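You operate a simulated robot arm through the tools that you are given. There is no shell and no other tool.

Carry out the task below with a simulated robot arm. There is one attempt and no reset: what you move stays moved.

TASK
Make the lowered lifter safe for service: lift lock on, lock pin in, main knob off, white box shut.
Fine: both locks go on before the white box is opened.
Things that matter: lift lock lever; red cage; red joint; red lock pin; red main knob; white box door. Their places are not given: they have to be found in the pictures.

It is judged by the outcome, as a careful person would: the job done as asked, and still so three seconds after it is handed in. It fails if anything else is knocked over, pushed out of place, dropped, spilled or broken.

THE ROBOT
A 7-joint arm with a two-finger parallel gripper, fixed in place. Base frame: the origin is on the floor under the middle of its stand, x ahead of it, y to its left, z up. Readings come in mm, rad, newtons and seconds.
With the tool pointing down near the work surface it reaches from about 100 to 620 mm from the base axis. Its first joint turns from -2.897 to 2.897 rad. Payload 3.43 kg.
The TCP is the grasp point between the finger pads, 34 mm short of the fingertips. In the tool frame z runs along the fingers and y along their closing line. Largest opening 128 mm; finger width 24, thickness 12; the body of the gripper, 48 by 130 mm, starts 96 mm behind the TCP.
Orientation is that of the tool frame in the base frame, as [roll, pitch, yaw] about the fixed x, y, z axes, in that order (R = Rz(yaw) Ry(pitch) Rx(roll)). With the fingers straight down and closing along the base's y, the tool's x points along the base's -x, its y along +y and its z along -z.

THE INTERFACE
- The arm moves only by the tool servo_tool. Its argument "steps" is a list of rows, each an object of numbers (a shift or turn left out is 0, a gripper value left out holds the last): "x", "y", "z": the shift along the tool's x, y, z in mm; "ax", "ay", "az": the turn, a rotation vector about the tool's x, y, z in rad; "grip": the opening, from 0 (shut) to 1 (fully open). In form: [{"x": .., "y": .., "z": .., "ax": .., "ay": .., "az": .., "grip": ..}, ...]. A call has 1 to 20 rows; each row is the pose to reach, as a shift and turn from the pose commanded when the call began, along the tool's axes at that moment. Each row takes 0.2 s and may step no farther than 50 mm and 0.15 rad from the row before; otherwise, or with a gripper value out of range, the whole call is refused. Where a pose cannot be reached the arm comes as near as it can. A force on the tool above 40 N (or 10 N above the force at the start of the call, whichever is more), or a blocked arm, ends the call early, and 0.2 s more pass. The fingers move at their own pace (about 108 mm/s each) and stop on an object; they squeeze with about 41 N. The grip force told is the motor's: it shows also when the fingers shut on nothing. Time passes only in rows, and 0.2 s behind the last, so rows that repeat a pose let the fingers close. It gives the time, the measured TCP pose, the force on the tool (base axes), the opening and the grip force at its end, in the units of the frame above (readings bear some noise), with the torque about the TCP (base axes, N m) and any sound that the robot's microphone picked up.
- Cameras (640 x 400 px; columns grow to the right, rows downward): "scene" is fixed at [49.8, 650.6, 1995.2]; the picture's right is [-0.66, -0.75, 0.00], its down [-0.51, 0.45, -0.73] and it looks along [0.55, -0.49, -0.68] (base axes); focal length 352 px, centre (320, 200). "wrist" rides on the gripper at [76, -11, -160] in the tool frame; the picture's right is [0.15, 0.99, 0.00], its down [-0.88, 0.13, -0.46] and it looks along [-0.45, 0.07, 0.89] (tool axes); focal length 234 px, centre (320, 200).
- get_image(camera): a new picture of that camera. No time passes.
- lift_body(by): slides the trunk up (or, below 0, down) by that many mm; the arm rides with it, the base frame stays. It gives what a move gives, with no picture.
- probe_pixels(camera, pixels): for up to 12 pixels [column, row] of the newest picture of that camera ("zoom" is the newest enlarged one), the place [x, y, z] in the base frame of the surface seen there, good to about 2 mm. No time passes.
- inspect(camera, box): a new picture of the part [left, top, right, bottom] of that camera's present view, enlarged. No time passes.
- sign_off(): hands the job in; it is judged then, once.

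Leave the gripper open and the arm clear of the work at the hand-in unless told otherwise.

The tools are called after "Request:" by a JSON object that holds its "op" and its "data". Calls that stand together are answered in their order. servo_tool: Moves the arm, as the interface text tells. Its arguments: {"type":"object","properties":{"steps":{"type":"array"}},"required":["steps"]} The other tools are called the same way: lift_body (by) moves the trunk up or down; get_image (camera) takes a picture; probe_pixels (camera, pixels) gives the place of the surface under pixels of a picture; inspect (camera, box) takes an enlarged picture of a part of a camera's view; sign_off () hands the job in.

At the start:

```text
t: 0.0
position: [325.0, -120.7, 1479.3]
tcp_rot: [-3.14, 0.004, -3.141]
wrist_force: [0.1, -0.6, -0.5]
wrist_torque: [-0.01, 0.02, 0.0]
width: 127.9
grasp_force: 0.2
trunk travel left (down, up): [-250.0, 74.0]
```

scene: 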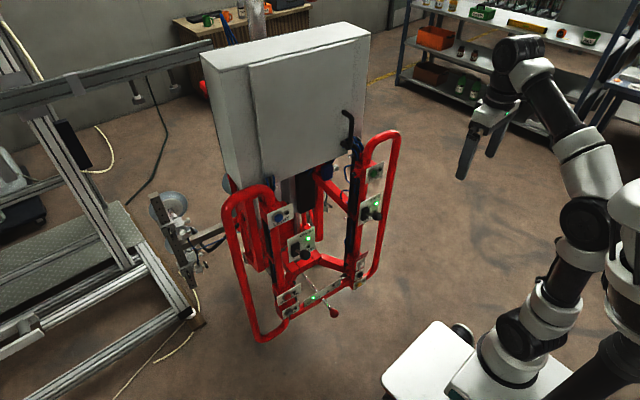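
wrist: 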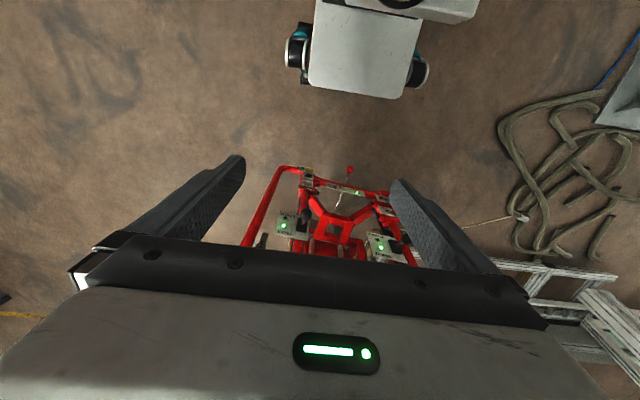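

I see a vacuum lifter: a white box on a red cage with panels, and what looks like a red pin hanging near (333,312). I'll enlarge the scene view to find the parts.

Request:
{"op": "inspect", "data": {"camera": "scene", "box": [200, 120, 420, 350]}}

Request:
{"op": "inspect", "data": {"camera": "scene", "box": [300, 90, 420, 170]}}

Request:
{"op": "inspect", "data": {"camera": "scene", "box": [260, 250, 380, 330]}}

Request:
{"op": "inspect", "data": {"camera": "wrist", "box": [230, 140, 430, 270]}}

```text
1.74 times, centred on (310, 235) of scene
```

zoom: 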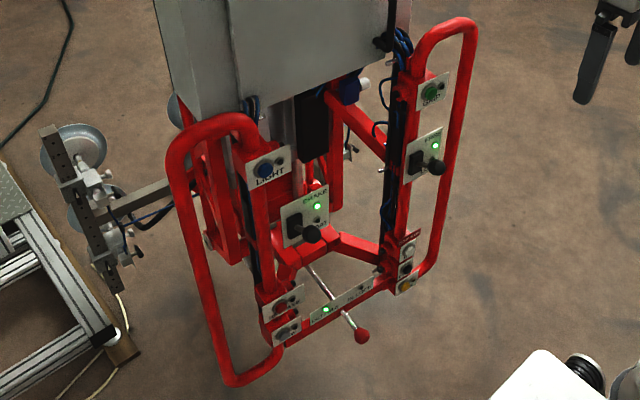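

```text
5.00 times, centred on (360, 130) of scene
```

zoom: 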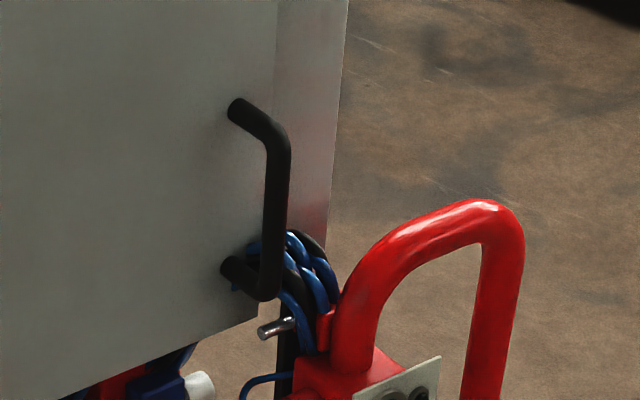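

```text
5.00 times, centred on (320, 290) of scene
```

zoom: 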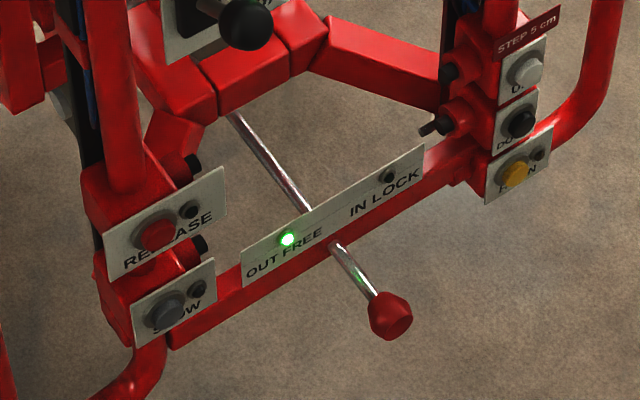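

```text
3.08 times, centred on (330, 205) of wrist
```

zoom: 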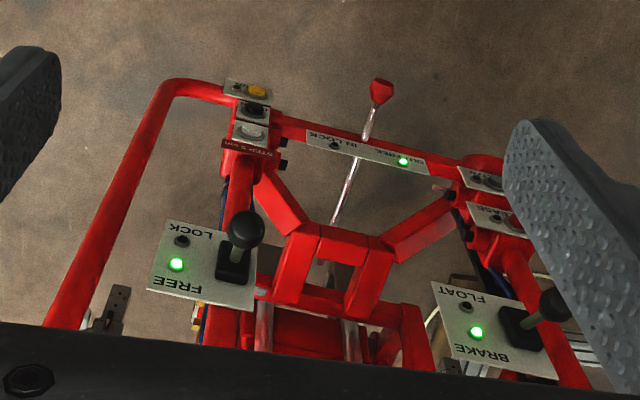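

The wrist view shows a FREE/LOCK lever panel on one side and a BRAKE/FLOAT lever on the other. A rod with a red knob passes through the OUT FREE / IN LOCK plate. I'll look closer at the labels and lever positions.

Request:
{"op": "inspect", "data": {"camera": "scene", "box": [340, 150, 410, 230]}}

Request:
{"op": "inspect", "data": {"camera": "scene", "box": [250, 200, 330, 270]}}

Request:
{"op": "inspect", "data": {"camera": "wrist", "box": [270, 205, 320, 240]}}

Request:
{"op": "inspect", "data": {"camera": "wrist", "box": [310, 160, 410, 240]}}

Request:
{"op": "inspect", "data": {"camera": "scene", "box": [190, 10, 390, 200]}}

```text
5.00 times, centred on (375, 190) of scene
```

zoom: 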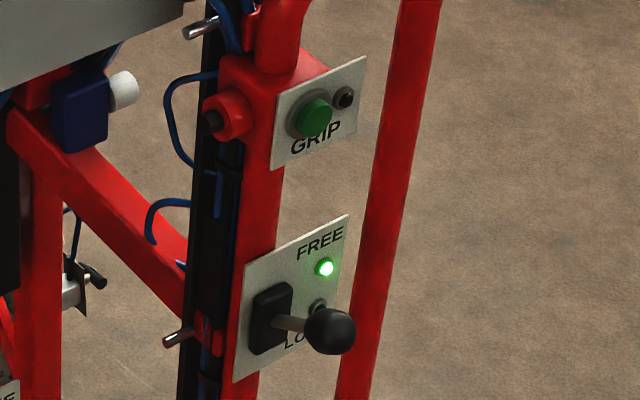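

```text
5.71 times, centred on (290, 235) of scene
```

zoom: 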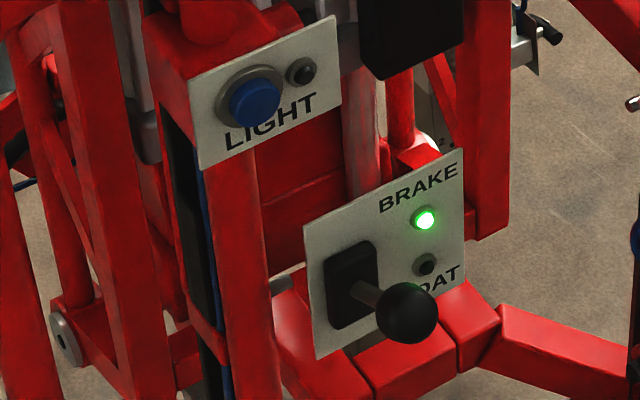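

```text
11.43 times, centred on (295, 222) of wrist
```

zoom: 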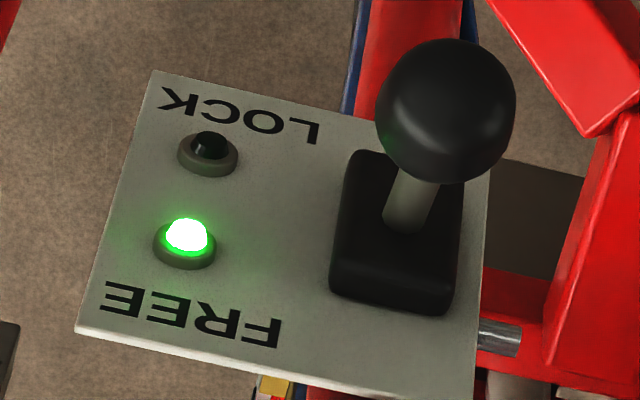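

```text
5.00 times, centred on (360, 200) of wrist
```

zoom: 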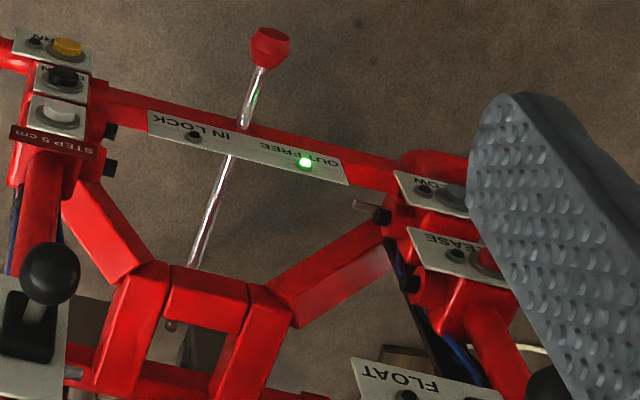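

```text
2.11 times, centred on (290, 105) of scene
```

zoom: 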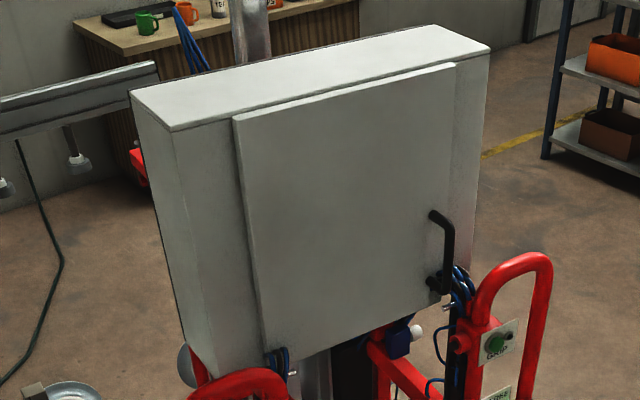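

Now I'll get base-frame positions for the main parts: box, door, handle, FREE/LOCK lever, pin knob and cage. Takes a fresh scene picture first.

Request:
{"op": "get_image", "data": {"camera": "scene"}}

Request:
{"op": "probe_pixels", "data": {"camera": "scene", "pixels": [[202, 54], [247, 67], [366, 35], [250, 65], [262, 192], [349, 112], [353, 130], [351, 148], [346, 143], [290, 100], [330, 90], [225, 180]]}}

Request:
{"op": "probe_pixels", "data": {"camera": "scene", "pixels": [[377, 214], [378, 216], [371, 205], [381, 198], [366, 220], [333, 313], [330, 310], [325, 302], [303, 255], [305, 232], [302, 270], [313, 297]]}}

Request:
{"op": "probe_pixels", "data": {"camera": "scene", "pixels": [[394, 134], [385, 170], [372, 260], [358, 170], [365, 165], [235, 200], [240, 250], [260, 338], [265, 190], [345, 220], [320, 255], [357, 280]]}}

```text
taken
```

scene: 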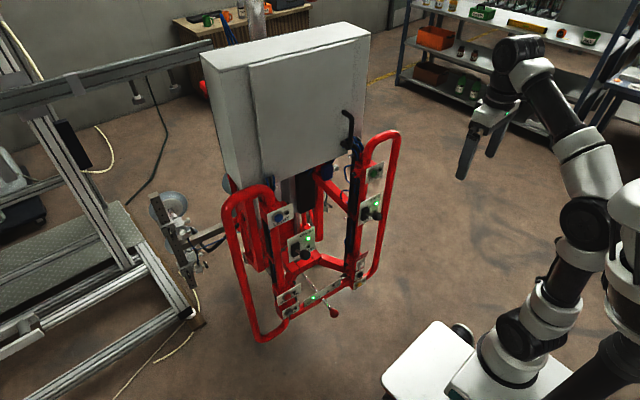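

```text
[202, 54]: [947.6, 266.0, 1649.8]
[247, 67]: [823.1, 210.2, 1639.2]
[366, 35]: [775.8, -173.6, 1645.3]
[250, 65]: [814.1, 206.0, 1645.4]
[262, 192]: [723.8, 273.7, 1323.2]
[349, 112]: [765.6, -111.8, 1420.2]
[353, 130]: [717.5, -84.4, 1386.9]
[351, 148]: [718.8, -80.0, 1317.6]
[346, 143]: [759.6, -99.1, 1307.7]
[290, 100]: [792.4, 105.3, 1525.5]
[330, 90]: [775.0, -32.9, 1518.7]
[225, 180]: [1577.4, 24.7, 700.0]
```

```text
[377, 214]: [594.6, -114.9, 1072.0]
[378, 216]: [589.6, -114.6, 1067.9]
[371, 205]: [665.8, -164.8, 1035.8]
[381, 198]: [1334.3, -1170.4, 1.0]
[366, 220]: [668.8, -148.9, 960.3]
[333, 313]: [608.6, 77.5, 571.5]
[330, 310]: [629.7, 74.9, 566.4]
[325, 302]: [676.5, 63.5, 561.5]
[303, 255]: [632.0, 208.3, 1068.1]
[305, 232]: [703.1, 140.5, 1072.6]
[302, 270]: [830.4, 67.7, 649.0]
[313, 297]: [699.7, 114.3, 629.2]
```

```text
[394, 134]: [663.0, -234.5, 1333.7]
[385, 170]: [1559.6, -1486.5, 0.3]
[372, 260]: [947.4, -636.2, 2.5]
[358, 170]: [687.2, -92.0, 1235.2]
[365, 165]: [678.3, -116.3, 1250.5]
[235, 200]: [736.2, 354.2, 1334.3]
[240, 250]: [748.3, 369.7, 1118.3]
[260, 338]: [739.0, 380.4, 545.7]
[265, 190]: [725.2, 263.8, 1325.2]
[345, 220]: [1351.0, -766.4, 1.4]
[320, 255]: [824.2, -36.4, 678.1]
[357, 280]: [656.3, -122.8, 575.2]
```

The box face is about 720–820 mm ahead and turned roughly 9° in yaw. I'll zoom and probe the lever, pin and handle more exactly, and find the arm's shoulder.

Request:
{"op": "inspect", "data": {"camera": "scene", "box": [345, 180, 395, 230]}}

Request:
{"op": "probe_pixels", "data": {"camera": "scene", "pixels": [[508, 50], [515, 75], [535, 75], [560, 120], [580, 160], [585, 215], [560, 265], [545, 310], [520, 350], [605, 210], [630, 210], [570, 370]]}}

Request:
{"op": "probe_pixels", "data": {"camera": "scene", "pixels": [[310, 277], [315, 285], [318, 289], [306, 272], [327, 304], [334, 315], [336, 311], [340, 287], [300, 305], [306, 301], [345, 281], [345, 295]]}}

```text
8.00 times, centred on (370, 205) of scene
```

zoom: 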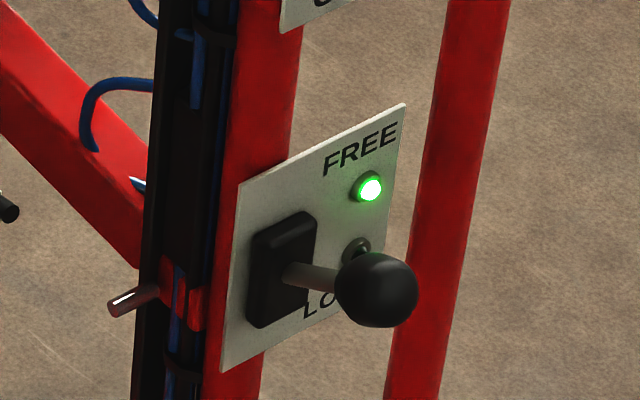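

```text
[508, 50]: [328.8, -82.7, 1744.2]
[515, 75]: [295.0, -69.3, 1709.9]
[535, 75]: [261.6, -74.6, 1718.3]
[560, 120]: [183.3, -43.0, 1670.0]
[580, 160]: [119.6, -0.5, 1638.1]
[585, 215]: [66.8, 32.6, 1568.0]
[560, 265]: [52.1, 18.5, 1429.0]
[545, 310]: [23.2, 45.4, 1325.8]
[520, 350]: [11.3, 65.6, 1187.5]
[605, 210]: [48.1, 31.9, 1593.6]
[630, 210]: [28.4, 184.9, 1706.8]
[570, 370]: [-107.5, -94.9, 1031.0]
```

```text
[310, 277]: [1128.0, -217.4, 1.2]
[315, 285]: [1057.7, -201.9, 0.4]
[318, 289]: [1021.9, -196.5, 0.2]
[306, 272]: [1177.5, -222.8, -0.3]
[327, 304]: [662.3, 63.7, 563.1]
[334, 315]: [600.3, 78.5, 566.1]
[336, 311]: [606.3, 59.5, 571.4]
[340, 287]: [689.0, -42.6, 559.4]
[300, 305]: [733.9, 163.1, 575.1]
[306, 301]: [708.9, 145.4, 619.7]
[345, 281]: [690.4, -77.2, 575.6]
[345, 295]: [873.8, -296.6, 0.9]
```

The shoulder is near z≈1430 and the pin knob near (607, 75, 570). Next I'll probe the lock lever panel in the enlarged picture: knob (378,290), stick (315,278), black base (280,270) and the panel corners.

Request:
{"op": "probe_pixels", "data": {"camera": "zoom", "pixels": [[378, 290], [378, 262], [345, 285], [410, 290], [378, 320], [315, 278], [295, 272], [280, 260], [270, 300], [245, 190], [398, 115], [228, 360]]}}

Request:
{"op": "get_image", "data": {"camera": "wrist"}}

Request:
{"op": "probe_pixels", "data": {"camera": "wrist", "pixels": [[306, 216], [305, 213], [295, 225], [282, 218], [348, 170], [350, 168], [345, 180], [341, 190], [337, 205], [334, 216], [315, 183], [378, 193]]}}

```text
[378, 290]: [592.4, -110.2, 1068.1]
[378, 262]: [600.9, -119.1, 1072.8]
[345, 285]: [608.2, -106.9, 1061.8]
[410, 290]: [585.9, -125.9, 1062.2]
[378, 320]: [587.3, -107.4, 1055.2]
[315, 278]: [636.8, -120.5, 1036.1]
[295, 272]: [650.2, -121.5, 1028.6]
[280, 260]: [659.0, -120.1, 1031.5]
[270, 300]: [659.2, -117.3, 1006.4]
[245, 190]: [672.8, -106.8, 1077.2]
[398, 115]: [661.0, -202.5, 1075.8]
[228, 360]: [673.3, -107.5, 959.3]
```

```text
taken
```

wrist: 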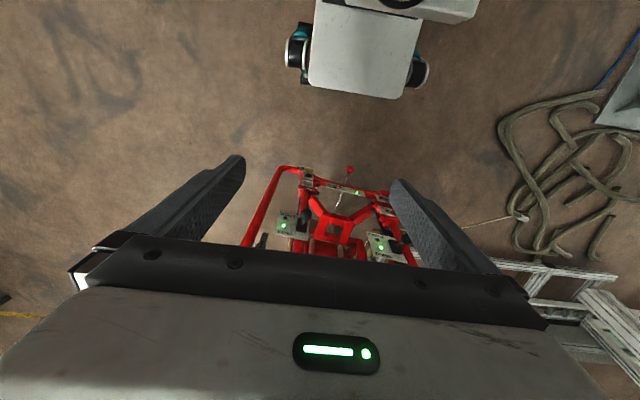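

```text
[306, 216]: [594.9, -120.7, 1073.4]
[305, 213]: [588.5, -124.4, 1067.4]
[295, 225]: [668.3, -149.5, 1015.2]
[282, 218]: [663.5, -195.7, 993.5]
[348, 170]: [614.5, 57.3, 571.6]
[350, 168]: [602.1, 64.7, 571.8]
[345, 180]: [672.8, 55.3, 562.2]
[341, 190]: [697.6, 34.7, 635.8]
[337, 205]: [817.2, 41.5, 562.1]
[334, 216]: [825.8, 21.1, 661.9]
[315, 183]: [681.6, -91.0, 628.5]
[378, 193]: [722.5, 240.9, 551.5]
```

Readings agree: the lock lever ball is about (602, -120, 1055), r≈18. Its pivot is near (668, -129, 1018), so it is up (FREE) and LOCK is down. The pin rod runs at z≈562 along about (0.99, -0.13, 0), with its knob near (606, 68, 566). Both are low, so I'll lower the trunk by 250 mm; the gripper is at x=325, clear of the cage at x>580.

Request:
{"op": "lift_body", "data": {"by": -250}}

```text
t: 2.6
position: [323.3, -120.2, 1228.6]
tcp_rot: [-3.139, 0.004, -3.141]
wrist_force: [0.1, -0.1, 0.4]
wrist_torque: [0.03, 0.01, 0.03]
width: 128.1
grasp_force: 0.1
trunk travel left (down, up): [0.0, 324.0]
```

Trunk is down and the TCP is at (323, -120, 1229). I'll swing the tool to point forward with the fingers closing, ending at about (520, -120, 1110), short of the lever.

Request:
{"op": "servo_tool", "data": {"steps": [{"x": -18, "z": 11, "ay": -0.1428, "grip": 0}, {"x": -36, "z": 21, "ay": -0.2856}, {"x": -54, "z": 32, "ay": -0.4284}, {"x": -72, "z": 43, "ay": -0.5712}, {"x": -90, "z": 54, "ay": -0.714}, {"x": -107, "z": 64, "ay": -0.8568}, {"x": -125, "z": 75, "ay": -0.9996}, {"x": -143, "z": 86, "ay": -1.1424}, {"x": -161, "z": 97, "ay": -1.2852}, {"x": -179, "z": 107, "ay": -1.428}, {"x": -197, "z": 118, "ay": -1.5708}, {"x": -197, "z": 118, "ay": -1.5708}]}}

Request:
{"op": "get_image", "data": {"camera": "scene"}}

Request:
{"op": "get_image", "data": {"camera": "wrist"}}

```text
t: 5.2
position: [522.3, -120.9, 1110.2]
tcp_rot: [-0.314, 1.565, -0.314]
wrist_force: [-0.4, -0.2, -0.2]
wrist_torque: [-0.02, 0.01, -0.02]
width: 0.1
grasp_force: 33.4
trunk travel left (down, up): [0.0, 324.0]
```

```text
taken
```

scene: 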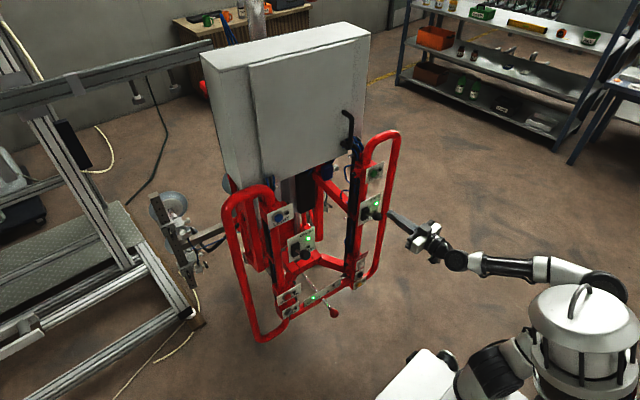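

```text
taken
```

wrist: 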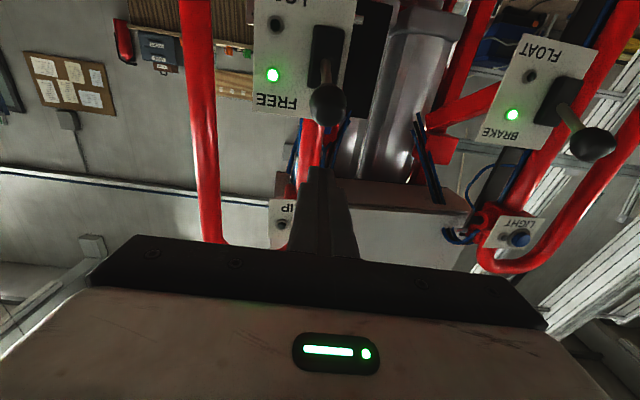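

The tool is level, now pointing along +x at (522, -121, 1110). I'll move forward 66 mm over the ball (tips at x≈622, panel at 668) and press down step by step to about z 1045, then check.

Request:
{"op": "servo_tool", "data": {"steps": [{"z": 33, "grip": 0}, {"z": 66}, {"z": 66, "x": 10}, {"z": 66, "x": 20}, {"z": 66, "x": 28}, {"z": 66, "x": 36}, {"z": 66, "x": 44}, {"z": 66, "x": 52}, {"z": 66, "x": 60}, {"z": 66, "x": 66}]}}

Request:
{"op": "get_image", "data": {"camera": "wrist"}}

```text
t: 7.4
position: [586.7, -119.8, 1046.9]
tcp_rot: [-0.23, 1.564, -0.232]
wrist_force: [-37.5, -0.7, 7.8]
wrist_torque: [0.0, 0.59, 0.13]
width: 0.0
grasp_force: 33.0
trunk travel left (down, up): [0.0, 324.0]
```

```text
taken
```

wrist: 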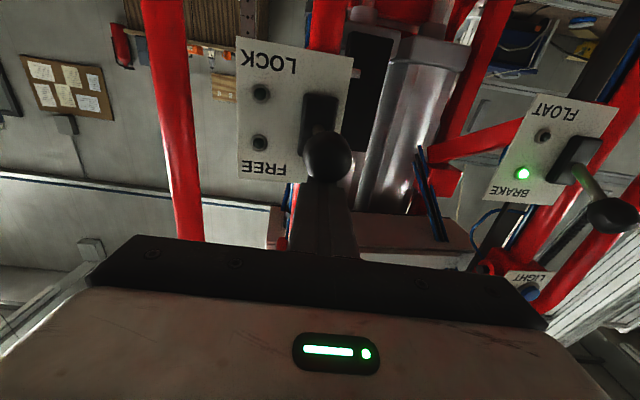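

FREE light is now off, so the lever is moving, but the tool reads -37 N along x. I'll zoom in to see where the fingertips touch before going on.

Request:
{"op": "inspect", "data": {"camera": "wrist", "box": [260, 80, 400, 240]}}

Request:
{"op": "inspect", "data": {"camera": "scene", "box": [345, 180, 425, 240]}}

```text
2.50 times, centred on (330, 160) of wrist
```

zoom: 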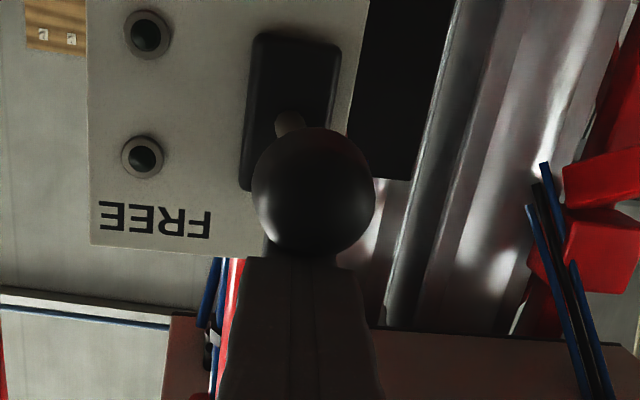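

```text
6.67 times, centred on (385, 210) of scene
```

zoom: 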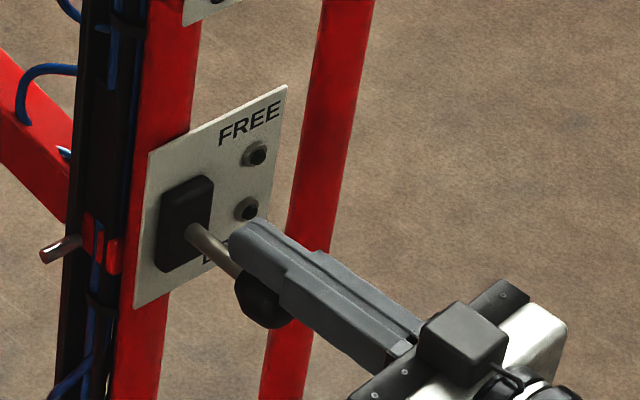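

The ball is under the fingers, and as it swings outward it seems to press against the step in the fingers. I'll back off 13 mm so only the thin tip part sits on the ball, and read the force.

Request:
{"op": "servo_tool", "data": {"steps": [{"z": -7, "grip": 0}, {"z": -13}, {"z": -13}]}}

Request:
{"op": "inspect", "data": {"camera": "scene", "box": [345, 180, 425, 240]}}

```text
t: 8.2
position: [576.0, -120.3, 1045.1]
tcp_rot: [-0.422, 1.567, -0.42]
wrist_force: [0.4, 0.5, 0.6]
wrist_torque: [0.02, -0.02, -0.03]
width: 0.1
grasp_force: 33.5
trunk travel left (down, up): [0.0, 324.0]
```

```text
6.67 times, centred on (385, 210) of scene
```

zoom: 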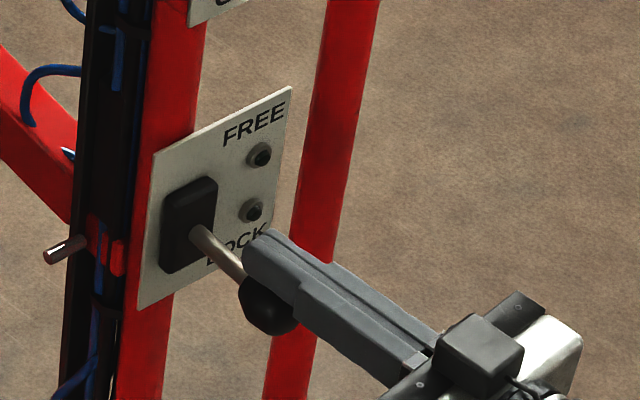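

Force is back to zero and the lever stays half-way. The lifter gave about 2 mm and came back, so it is compliant and I'll be gentle. I'll probe the ball position before pushing on.

Request:
{"op": "probe_pixels", "data": {"camera": "zoom", "pixels": [[262, 305], [262, 325], [285, 322], [245, 300], [222, 255], [205, 238], [265, 250], [300, 270], [250, 245]]}}

Request:
{"op": "inspect", "data": {"camera": "wrist", "box": [240, 40, 400, 240]}}

```text
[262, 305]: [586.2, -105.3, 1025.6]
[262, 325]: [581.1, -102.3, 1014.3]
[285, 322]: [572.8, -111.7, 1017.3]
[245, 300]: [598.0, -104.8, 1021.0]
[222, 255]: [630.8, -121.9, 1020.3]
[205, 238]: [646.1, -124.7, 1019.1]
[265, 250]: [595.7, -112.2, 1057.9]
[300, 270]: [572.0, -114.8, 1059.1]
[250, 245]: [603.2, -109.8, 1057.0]
```

```text
2.00 times, centred on (320, 140) of wrist
```

zoom: 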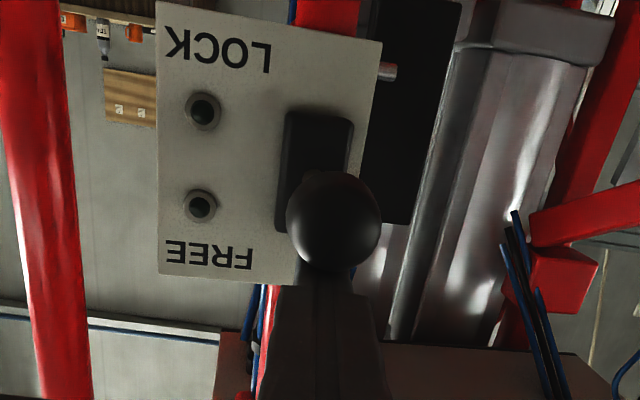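

Lever is about level (ball centre ≈(590,-118,1015)). I'll push down another 30 mm, easing forward 5 mm as the ball swings back in.

Request:
{"op": "servo_tool", "data": {"steps": [{"x": 6, "z": 0, "grip": 0}, {"x": 12, "z": 1}, {"x": 18, "z": 2}, {"x": 24, "z": 4}, {"x": 30, "z": 5}, {"x": 30, "z": 5}]}}

Request:
{"op": "inspect", "data": {"camera": "wrist", "box": [240, 40, 400, 240]}}

Request:
{"op": "inspect", "data": {"camera": "scene", "box": [345, 180, 425, 240]}}

```text
t: 9.6
position: [579.4, -121.3, 1016.1]
tcp_rot: [-0.39, 1.568, -0.389]
wrist_force: [-0.1, 0.2, 0.4]
wrist_torque: [0.04, 0.0, 0.03]
width: 0.1
grasp_force: 33.3
trunk travel left (down, up): [0.0, 324.0]
```

```text
2.00 times, centred on (320, 140) of wrist
```

zoom: 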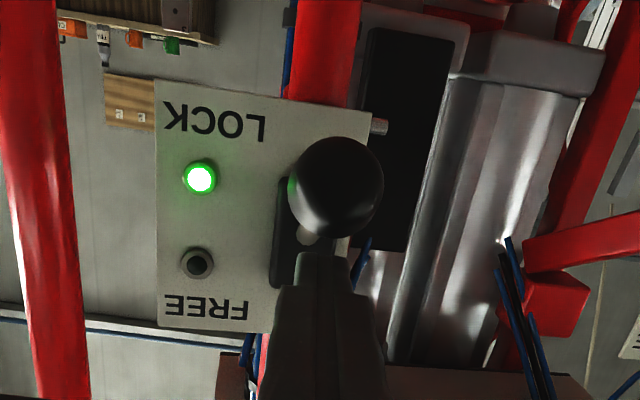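

```text
6.67 times, centred on (385, 210) of scene
```

zoom: 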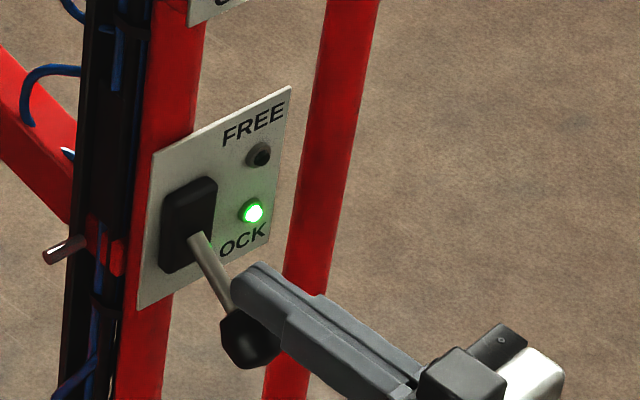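

LOCK is lit, the lever has snapped down, and the force is zero. Next is the pin: I'll back off 100 mm, then go down and left to about (480, 60, 700) with the tool tilted 45° down, turned by -0.125 rad to match the rod, and look.

Request:
{"op": "servo_tool", "data": {"steps": [{"z": -48, "grip": 0}, {"z": -96}, {"x": 32, "y": 18, "z": -100, "ax": 0.0119, "ay": 0.0784, "az": 0.0049}, {"x": 63, "y": 36, "z": -100, "ax": 0.0237, "ay": 0.1568, "az": 0.0098}, {"x": 95, "y": 54, "z": -100, "ax": 0.0356, "ay": 0.2353, "az": 0.0147}, {"x": 126, "y": 72, "z": -100, "ax": 0.0474, "ay": 0.3137, "az": 0.0196}, {"x": 158, "y": 90, "z": -100, "ax": 0.0593, "ay": 0.3921, "az": 0.0246}, {"x": 190, "y": 108, "z": -100, "ax": 0.0711, "ay": 0.4705, "az": 0.0295}, {"x": 221, "y": 126, "z": -100, "ax": 0.083, "ay": 0.5489, "az": 0.0344}, {"x": 253, "y": 144, "z": -100, "ax": 0.0948, "ay": 0.6274, "az": 0.0393}, {"x": 284, "y": 162, "z": -100, "ax": 0.1067, "ay": 0.7058, "az": 0.0442}, {"x": 316, "y": 180, "z": -100, "ax": 0.1185, "ay": 0.7842, "az": 0.0491}, {"x": 316, "y": 180, "z": -100, "ax": 0.1185, "ay": 0.7842, "az": 0.0491}]}}

Request:
{"op": "get_image", "data": {"camera": "wrist"}}

Request:
{"op": "get_image", "data": {"camera": "scene"}}

```text
t: 12.4
position: [480.4, 58.7, 697.7]
tcp_rot: [-3.141, 0.787, 3.018]
wrist_force: [-0.4, -0.3, -0.3]
wrist_torque: [-0.02, 0.01, 0.02]
width: 0.0
grasp_force: 33.0
out of reach, approached as far as the arm can: row 2, 3, 4, 5, 6, 7, 8, 9, 10
trunk travel left (down, up): [0.0, 324.0]
```

```text
taken
```

wrist: 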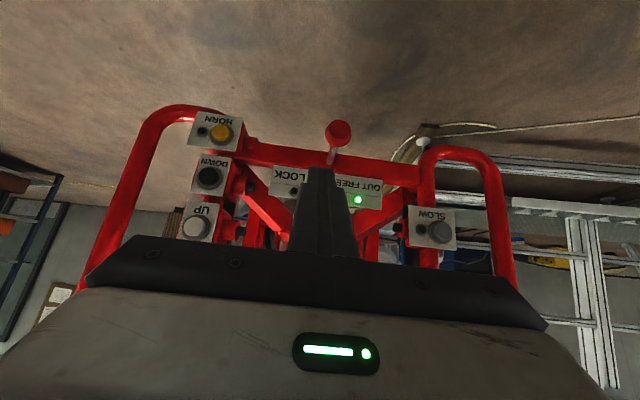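

```text
taken
```

scene: 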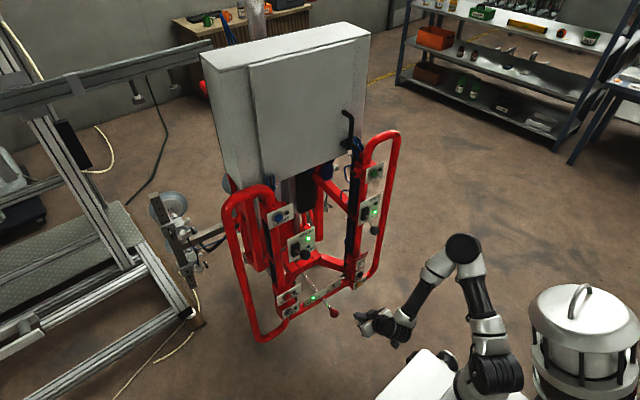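

At (480, 59, 698), pitched 45°. The wrist view shows the pin knob at (338,133) and the OUT FREE light on. I'll zoom and probe the knob, rod and crossbar.

Request:
{"op": "inspect", "data": {"camera": "wrist", "box": [220, 100, 420, 225]}}

Request:
{"op": "probe_pixels", "data": {"camera": "wrist", "pixels": [[338, 133], [327, 133], [349, 133], [338, 122], [338, 144], [332, 157], [333, 152], [300, 155], [360, 165], [375, 175], [290, 175], [255, 150]]}}

Request:
{"op": "inspect", "data": {"camera": "scene", "box": [280, 230, 370, 330]}}

```text
3.20 times, centred on (320, 162) of wrist
```

zoom: 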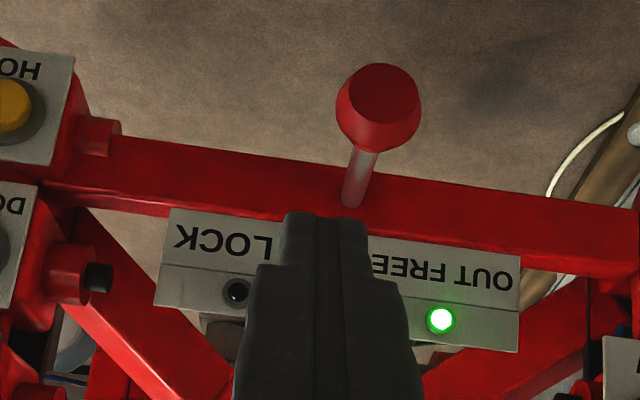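

```text
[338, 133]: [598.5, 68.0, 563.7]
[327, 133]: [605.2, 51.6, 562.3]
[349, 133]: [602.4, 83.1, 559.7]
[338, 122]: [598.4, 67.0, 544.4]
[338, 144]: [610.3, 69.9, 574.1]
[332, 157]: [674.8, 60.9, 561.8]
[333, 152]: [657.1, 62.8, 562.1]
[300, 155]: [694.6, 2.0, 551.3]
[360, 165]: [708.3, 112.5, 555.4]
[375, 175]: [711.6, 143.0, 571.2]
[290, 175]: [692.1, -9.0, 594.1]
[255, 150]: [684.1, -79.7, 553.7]
```

```text
4.00 times, centred on (325, 280) of scene
```

zoom: 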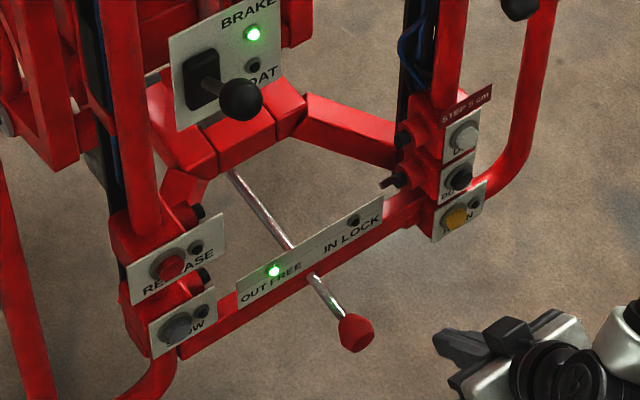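

Knob flat face is at about (598.5, 68, 559), and the crossbar's front face is at x≈700. I'll push with the closed fingertips' leading edge on the face centre, straight along the rod. First I'll move to 15 mm short of contact.

Request:
{"op": "servo_tool", "data": {"steps": [{"x": 9.7, "y": 6, "z": 33.9, "grip": 0}, {"x": 19.4, "y": 12, "z": 67.8}, {"x": 29, "y": 18, "z": 101.6}, {"x": 38.7, "y": 23.9, "z": 135.5}, {"x": 38.7, "y": 23.9, "z": 135.5}]}}

Request:
{"op": "get_image", "data": {"camera": "wrist"}}

Request:
{"op": "inspect", "data": {"camera": "scene", "box": [280, 230, 400, 330]}}

```text
t: 13.6
position: [551.7, 72.7, 577.4]
tcp_rot: [-3.14, 0.791, 3.017]
wrist_force: [0.3, 0.1, 0.5]
wrist_torque: [0.02, -0.01, -0.02]
width: 0.2
grasp_force: 33.0
trunk travel left (down, up): [0.0, 324.0]
```

```text
taken
```

wrist: 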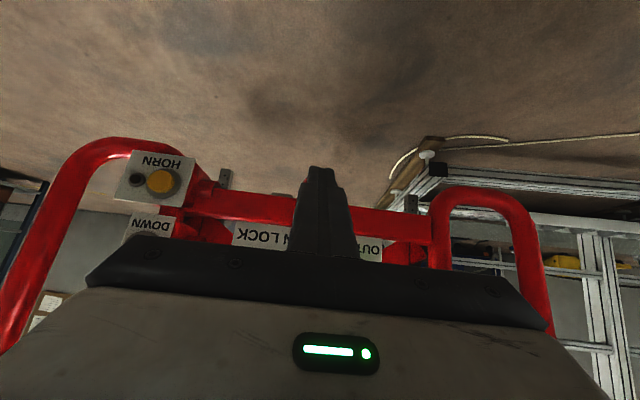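

```text
4.00 times, centred on (340, 280) of scene
```

zoom: 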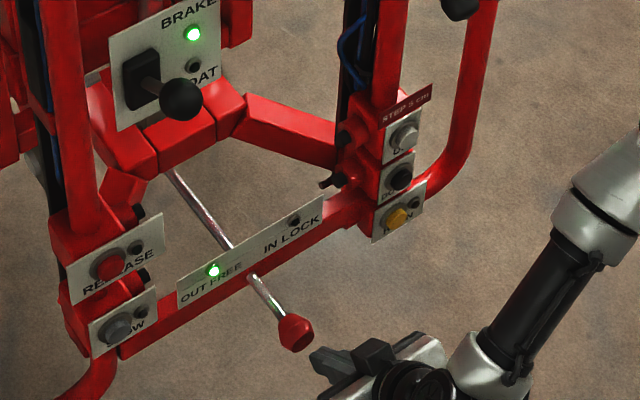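

The tips line up with the knob. I'll push along the rod in small steps, 40 mm in all (about 25 mm past contact), and watch the force.

Request:
{"op": "servo_tool", "data": {"steps": [{"x": -5.6, "z": 5.7, "grip": 0}, {"x": -9.9, "z": 9.9}, {"x": -13.4, "z": 13.5}, {"x": -16.9, "z": 17}, {"x": -20.5, "z": 20.5}, {"x": -24, "z": 24.1}, {"x": -28.2, "z": 28.3}]}}

Request:
{"op": "inspect", "data": {"camera": "scene", "box": [280, 230, 400, 330]}}

```text
t: 15.2
position: [592.5, 68.8, 575.6]
tcp_rot: [-3.139, 0.79, 3.018]
wrist_force: [-1.1, 0.3, 0.3]
wrist_torque: [-0.01, 0.01, 0.01]
width: 0.0
grasp_force: 32.7
trunk travel left (down, up): [0.0, 324.0]
```

```text
4.00 times, centred on (340, 280) of scene
```

zoom: 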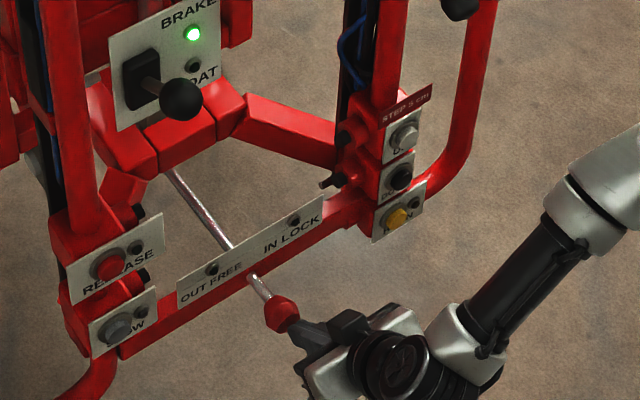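

OUT FREE light went out and the push force is only about 1 N. I'll keep pushing 25 mm further.

Request:
{"op": "servo_tool", "data": {"steps": [{"x": -3.5, "z": 3.5, "grip": 0}, {"x": -7.1, "z": 7.1}, {"x": -10.6, "z": 10.6}, {"x": -14.1, "z": 14.2}, {"x": -17.6, "z": 17.7}, {"x": -17.6, "z": 17.7}]}}

Request:
{"op": "inspect", "data": {"camera": "scene", "box": [280, 230, 400, 330]}}

```text
t: 16.2
position: [605.1, 68.2, 573.4]
tcp_rot: [-3.141, 0.782, 3.018]
wrist_force: [-15.1, -0.2, 9.8]
wrist_torque: [0.0, -0.11, -0.06]
width: 0.0
grasp_force: 33.0
trunk travel left (down, up): [0.0, 324.0]
stopped in row 4: the force on the tool passed its limit at 46 N (the readings are from after the stop); the commanded pose is now the measured one
```

```text
4.00 times, centred on (340, 280) of scene
```

zoom: 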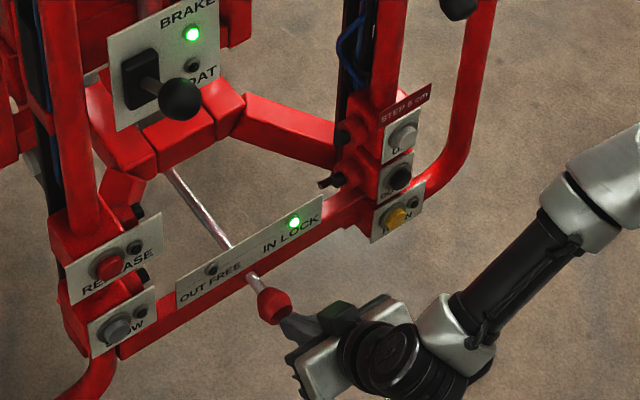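

IN LOCK is lit, and the stop at 46 N was the pin bottoming. I'll back straight off along the rod by 90 mm and check that the light stays on.

Request:
{"op": "servo_tool", "data": {"steps": [{"x": 7, "z": -7, "grip": 0}, {"x": 28, "z": -28}, {"x": 63, "z": -63}, {"x": 63, "z": -63}]}}

Request:
{"op": "inspect", "data": {"camera": "scene", "box": [280, 160, 400, 330]}}

Request:
{"op": "get_image", "data": {"camera": "wrist"}}

```text
t: 17.2
position: [517.2, 77.9, 575.2]
tcp_rot: [-3.14, 0.782, 3.016]
wrist_force: [-0.2, -0.3, 0.3]
wrist_torque: [-0.03, -0.03, 0.02]
width: 0.2
grasp_force: 33.3
trunk travel left (down, up): [0.0, 324.0]
```

```text
2.35 times, centred on (340, 245) of scene
```

zoom: 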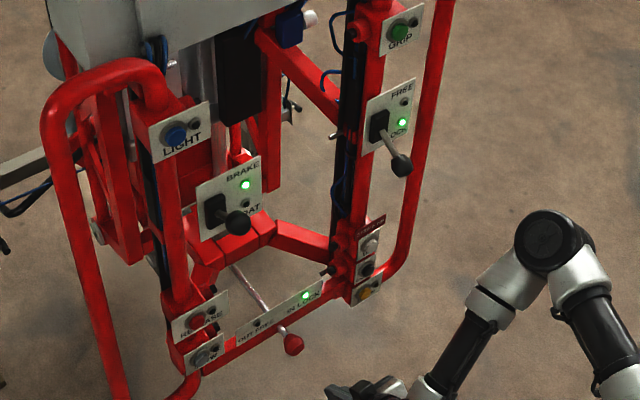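

```text
taken
```

wrist: 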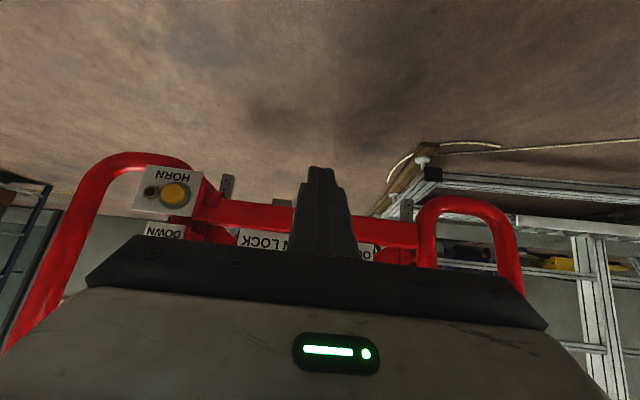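

Both locks are on: the LOCK light and IN LOCK light are steady after letting go. Next is the white box. I'll back off 60 mm more and then raise the trunk 250 mm.

Request:
{"op": "servo_tool", "data": {"steps": [{"x": 21, "z": -21, "grip": 0}, {"x": 42, "z": -42}, {"x": 42, "z": -42}]}}

Request:
{"op": "lift_body", "data": {"by": 250}}

Request:
{"op": "get_image", "data": {"camera": "scene"}}

Request:
{"op": "inspect", "data": {"camera": "scene", "box": [310, 20, 410, 170]}}

```text
t: 18.0
position: [458.2, 85.6, 575.9]
tcp_rot: [-3.14, 0.782, 3.017]
wrist_force: [-0.3, -0.1, -0.6]
wrist_torque: [-0.02, 0.03, -0.02]
width: 0.0
grasp_force: 33.5
trunk travel left (down, up): [0.0, 324.0]
```

```text
t: 20.5
position: [458.5, 87.5, 825.9]
tcp_rot: [-3.141, 0.782, 3.019]
wrist_force: [0.6, -0.2, 0.0]
wrist_torque: [0.0, 0.03, 0.03]
width: 0.0
grasp_force: 33.0
trunk travel left (down, up): [-250.0, 74.0]
```

```text
taken
```

scene: 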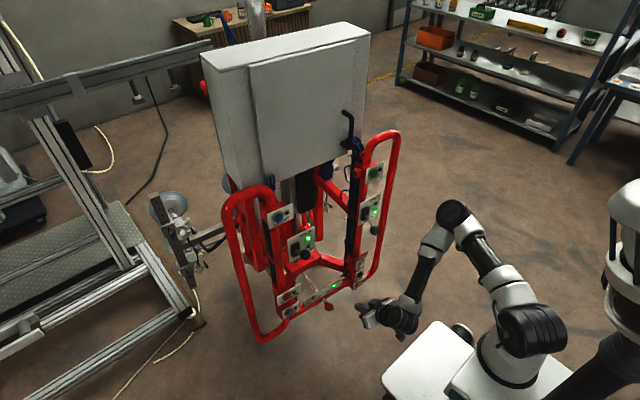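

```text
2.67 times, centred on (360, 95) of scene
```

zoom: 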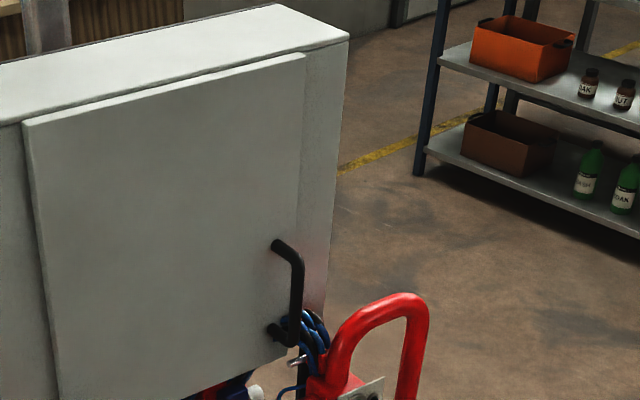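

Lights still show LOCK and IN LOCK. I'll probe the door corners and handle in this zoom: top-left (30,128), top-right (300,58), bottom-right (282,350), handle bar (297,260 to 295,340).

Request:
{"op": "probe_pixels", "data": {"camera": "zoom", "pixels": [[30, 130], [299, 61], [282, 345], [62, 390], [297, 265], [297, 300], [295, 335], [283, 247], [278, 243], [273, 330], [320, 120], [312, 290]]}}

Request:
{"op": "probe_pixels", "data": {"camera": "scene", "pixels": [[530, 328], [455, 215], [510, 360], [490, 270], [258, 190], [250, 100], [256, 160], [225, 100], [365, 60], [355, 100], [385, 140], [360, 170]]}}

```text
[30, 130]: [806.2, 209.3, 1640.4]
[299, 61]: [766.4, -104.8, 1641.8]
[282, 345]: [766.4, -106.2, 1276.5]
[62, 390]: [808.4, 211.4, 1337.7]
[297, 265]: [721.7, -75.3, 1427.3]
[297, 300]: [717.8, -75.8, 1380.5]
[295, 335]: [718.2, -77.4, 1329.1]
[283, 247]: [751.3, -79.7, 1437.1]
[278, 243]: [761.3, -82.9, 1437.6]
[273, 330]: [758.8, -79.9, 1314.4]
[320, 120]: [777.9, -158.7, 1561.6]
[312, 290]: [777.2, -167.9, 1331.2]
```

```text
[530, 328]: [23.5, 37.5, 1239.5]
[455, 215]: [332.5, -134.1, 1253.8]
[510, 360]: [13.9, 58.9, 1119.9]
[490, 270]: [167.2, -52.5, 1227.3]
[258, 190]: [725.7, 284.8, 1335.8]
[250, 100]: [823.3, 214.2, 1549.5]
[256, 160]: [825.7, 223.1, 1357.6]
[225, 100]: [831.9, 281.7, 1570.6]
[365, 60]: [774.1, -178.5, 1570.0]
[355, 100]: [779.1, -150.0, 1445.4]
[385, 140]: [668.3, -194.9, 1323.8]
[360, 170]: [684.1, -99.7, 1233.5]
```

Door: right edge x≈766, y≈-105; left edge (hinge side) about (807, 211); z 1276–1642. Handle bar axis ≈(723, -81), z 1329–1427. I'll raise the trunk the last 74 mm, then swing the tool level with a yaw of -40°, ending 150 mm short of the handle at z 1385.

Request:
{"op": "lift_body", "data": {"by": 74}}

Request:
{"op": "servo_tool", "data": {"steps": [{"x": -37.8, "y": -4.5, "z": -19.4, "ax": 0.0453, "ay": -0.0636, "az": 0.0187, "grip": 0}, {"x": -75.6, "y": -8.9, "z": -38.9, "ax": 0.0905, "ay": -0.1272, "az": 0.0375}, {"x": -113.4, "y": -13.4, "z": -58.3, "ax": 0.1358, "ay": -0.1909, "az": 0.0562}, {"x": -151.1, "y": -17.8, "z": -77.8, "ax": 0.181, "ay": -0.2545, "az": 0.075}, {"x": -188.9, "y": -22.3, "z": -97.2, "ax": 0.2263, "ay": -0.3181, "az": 0.0937}, {"x": -226.7, "y": -26.8, "z": -116.7, "ax": 0.2715, "ay": -0.3817, "az": 0.1125}, {"x": -264.5, "y": -31.2, "z": -136.1, "ax": 0.3168, "ay": -0.4453, "az": 0.1312}, {"x": -302.3, "y": -35.7, "z": -155.5, "ax": 0.362, "ay": -0.5089, "az": 0.1499}, {"x": -340.1, "y": -40.1, "z": -175, "ax": 0.4073, "ay": -0.5726, "az": 0.1687}, {"x": -377.8, "y": -44.6, "z": -194.4, "ax": 0.4525, "ay": -0.6362, "az": 0.1874}, {"x": -415.6, "y": -49, "z": -213.9, "ax": 0.4978, "ay": -0.6998, "az": 0.2062}, {"x": -453.4, "y": -53.5, "z": -233.3, "ax": 0.543, "ay": -0.7634, "az": 0.2249}, {"x": -453.4, "y": -53.5, "z": -233.3, "ax": 0.543, "ay": -0.7634, "az": 0.2249, "grip": 0.5}, {"x": -453.4, "y": -53.5, "z": -233.3, "ax": 0.543, "ay": -0.7634, "az": 0.2249, "grip": 0.5}]}}

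Request:
{"op": "get_image", "data": {"camera": "wrist"}}

Request:
{"op": "get_image", "data": {"camera": "scene"}}

```text
t: 21.7
position: [457.8, 87.2, 900.1]
tcp_rot: [-3.14, 0.782, 3.018]
wrist_force: [-0.9, -0.5, -0.5]
wrist_torque: [0.0, -0.03, -0.01]
width: 0.0
grasp_force: 32.6
trunk travel left (down, up): [-324.0, 0.0]
```

```text
t: 24.7
position: [608.2, 14.8, 1384.1]
tcp_rot: [-2.162, 1.567, -2.859]
wrist_force: [0.4, -0.7, -0.3]
wrist_torque: [-0.01, 0.0, -0.03]
width: 64.1
grasp_force: 0.0
trunk travel left (down, up): [-324.0, 0.0]
```

```text
taken
```

wrist: 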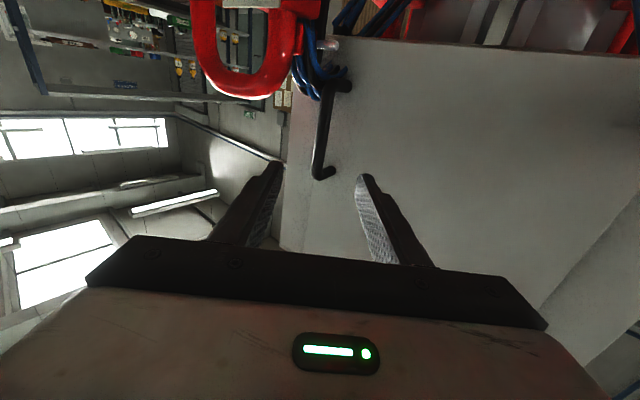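

```text
taken
```

scene: 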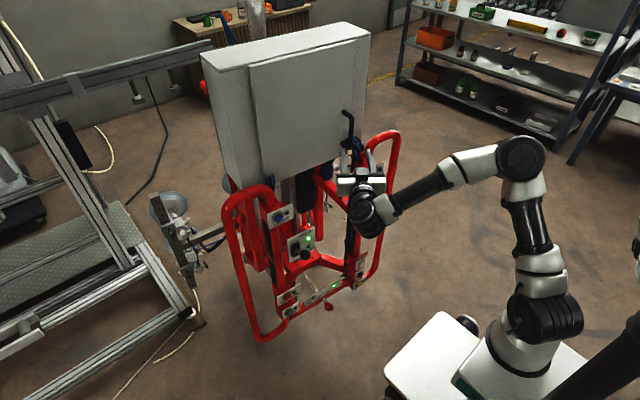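

The handle appears at (322,130) in the wrist view, between the open fingers. I'll probe bar points to centre on it.

Request:
{"op": "probe_pixels", "data": {"camera": "wrist", "pixels": [[323, 110], [321, 130], [318, 150], [317, 165], [326, 175], [345, 86], [335, 88], [360, 120], [272, 85], [240, 85], [300, 60], [330, 50]]}}

Request:
{"op": "inspect", "data": {"camera": "wrist", "box": [220, 30, 420, 200]}}

```text
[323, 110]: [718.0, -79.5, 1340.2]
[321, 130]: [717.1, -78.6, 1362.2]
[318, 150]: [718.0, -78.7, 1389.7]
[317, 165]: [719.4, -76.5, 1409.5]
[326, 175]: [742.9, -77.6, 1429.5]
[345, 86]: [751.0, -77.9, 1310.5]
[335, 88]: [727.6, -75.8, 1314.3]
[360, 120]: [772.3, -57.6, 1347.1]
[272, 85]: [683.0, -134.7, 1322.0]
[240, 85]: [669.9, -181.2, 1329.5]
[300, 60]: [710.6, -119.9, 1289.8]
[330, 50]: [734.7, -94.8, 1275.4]
```

```text
2.35 times, centred on (320, 115) of wrist
```

zoom: 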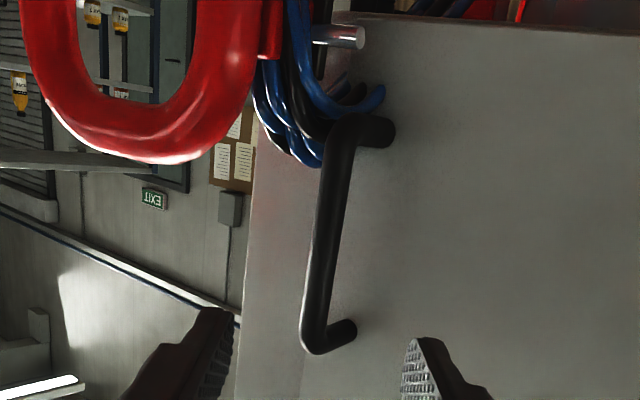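

Bar axis ≈(723, -83), z 1325–1425. I'll narrow the fingers to about 34 mm, so the left tip clears the door, and advance 137 mm with a -1 mm side shift. Then I'll close on the bar.

Request:
{"op": "servo_tool", "data": {"steps": [{"z": 0, "grip": 0.27}, {"z": 40, "y": -1}, {"z": 80, "y": -1}, {"z": 115, "y": -1}, {"z": 136.5, "y": -1}, {"z": 136.5, "y": -1}]}}

Request:
{"op": "inspect", "data": {"camera": "wrist", "box": [220, 60, 420, 260]}}

```text
t: 26.1
position: [712.5, -75.7, 1385.3]
tcp_rot: [-2.224, 1.569, -2.923]
wrist_force: [-0.7, 0.2, -0.5]
wrist_torque: [0.01, -0.01, 0.04]
width: 34.6
grasp_force: 0.0
trunk travel left (down, up): [-324.0, 0.0]
```

```text
2.00 times, centred on (320, 160) of wrist
```

zoom: 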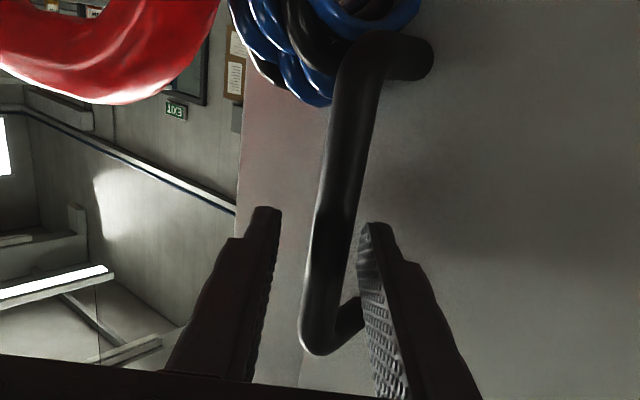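

The bar is between the pads, so I'll close on it.

Request:
{"op": "servo_tool", "data": {"steps": [{"z": 0, "grip": 0}, {"z": 0}, {"z": 0}]}}

Request:
{"op": "inspect", "data": {"camera": "wrist", "box": [220, 60, 420, 260]}}

```text
t: 26.9
position: [712.4, -73.2, 1384.1]
tcp_rot: [-2.189, 1.568, -2.883]
wrist_force: [1.8, 9.0, 1.4]
wrist_torque: [0.59, 0.19, 0.25]
width: 15.8
grasp_force: 44.8
trunk travel left (down, up): [-324.0, 0.0]
```

```text
2.00 times, centred on (320, 160) of wrist
```

zoom: 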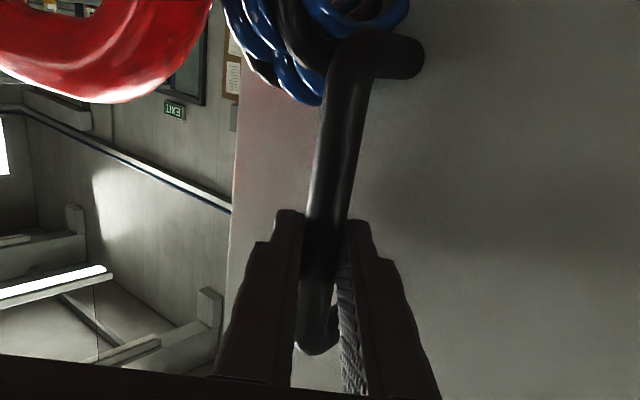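

Bar is gripped (15.8 mm wide, 45 N). I'll pull the door slowly along its arc about the left-hand hinge (radius ≈308 mm) to about 0.2 rad and check forces.

Request:
{"op": "servo_tool", "data": {"steps": [{"z": -7.1, "y": -2.9, "grip": 0}, {"z": -14.3, "y": -5.7}, {"z": -21.6, "y": -8.3}, {"z": -28.9, "y": -10.7}, {"z": -36.3, "y": -12.9}, {"z": -43.7, "y": -15}, {"z": -51.2, "y": -16.8}, {"z": -58.7, "y": -18.5}]}}

Request:
{"op": "get_image", "data": {"camera": "scene"}}

Request:
{"op": "get_image", "data": {"camera": "wrist"}}

```text
t: 28.7
position: [655.4, -50.8, 1384.7]
tcp_rot: [-1.812, 1.567, -2.508]
wrist_force: [3.1, 7.2, 6.6]
wrist_torque: [-0.09, -0.51, 0.02]
width: 15.8
grasp_force: 45.0
trunk travel left (down, up): [-324.0, 0.0]
```

```text
taken
```

scene: 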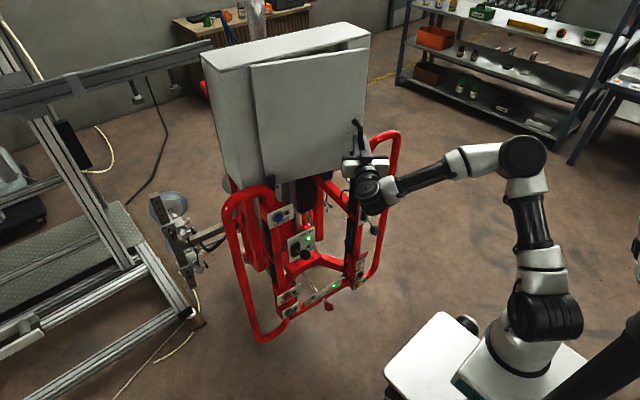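

```text
taken
```

wrist: 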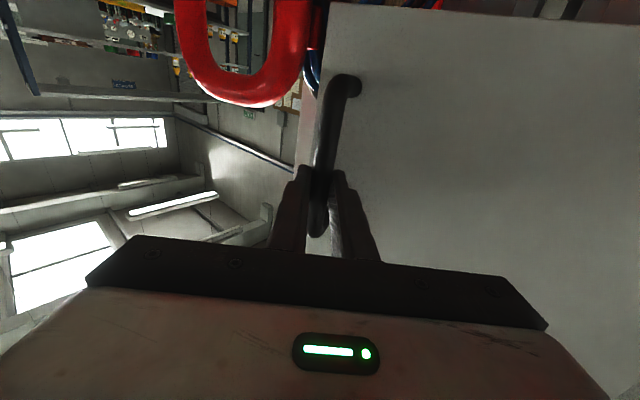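

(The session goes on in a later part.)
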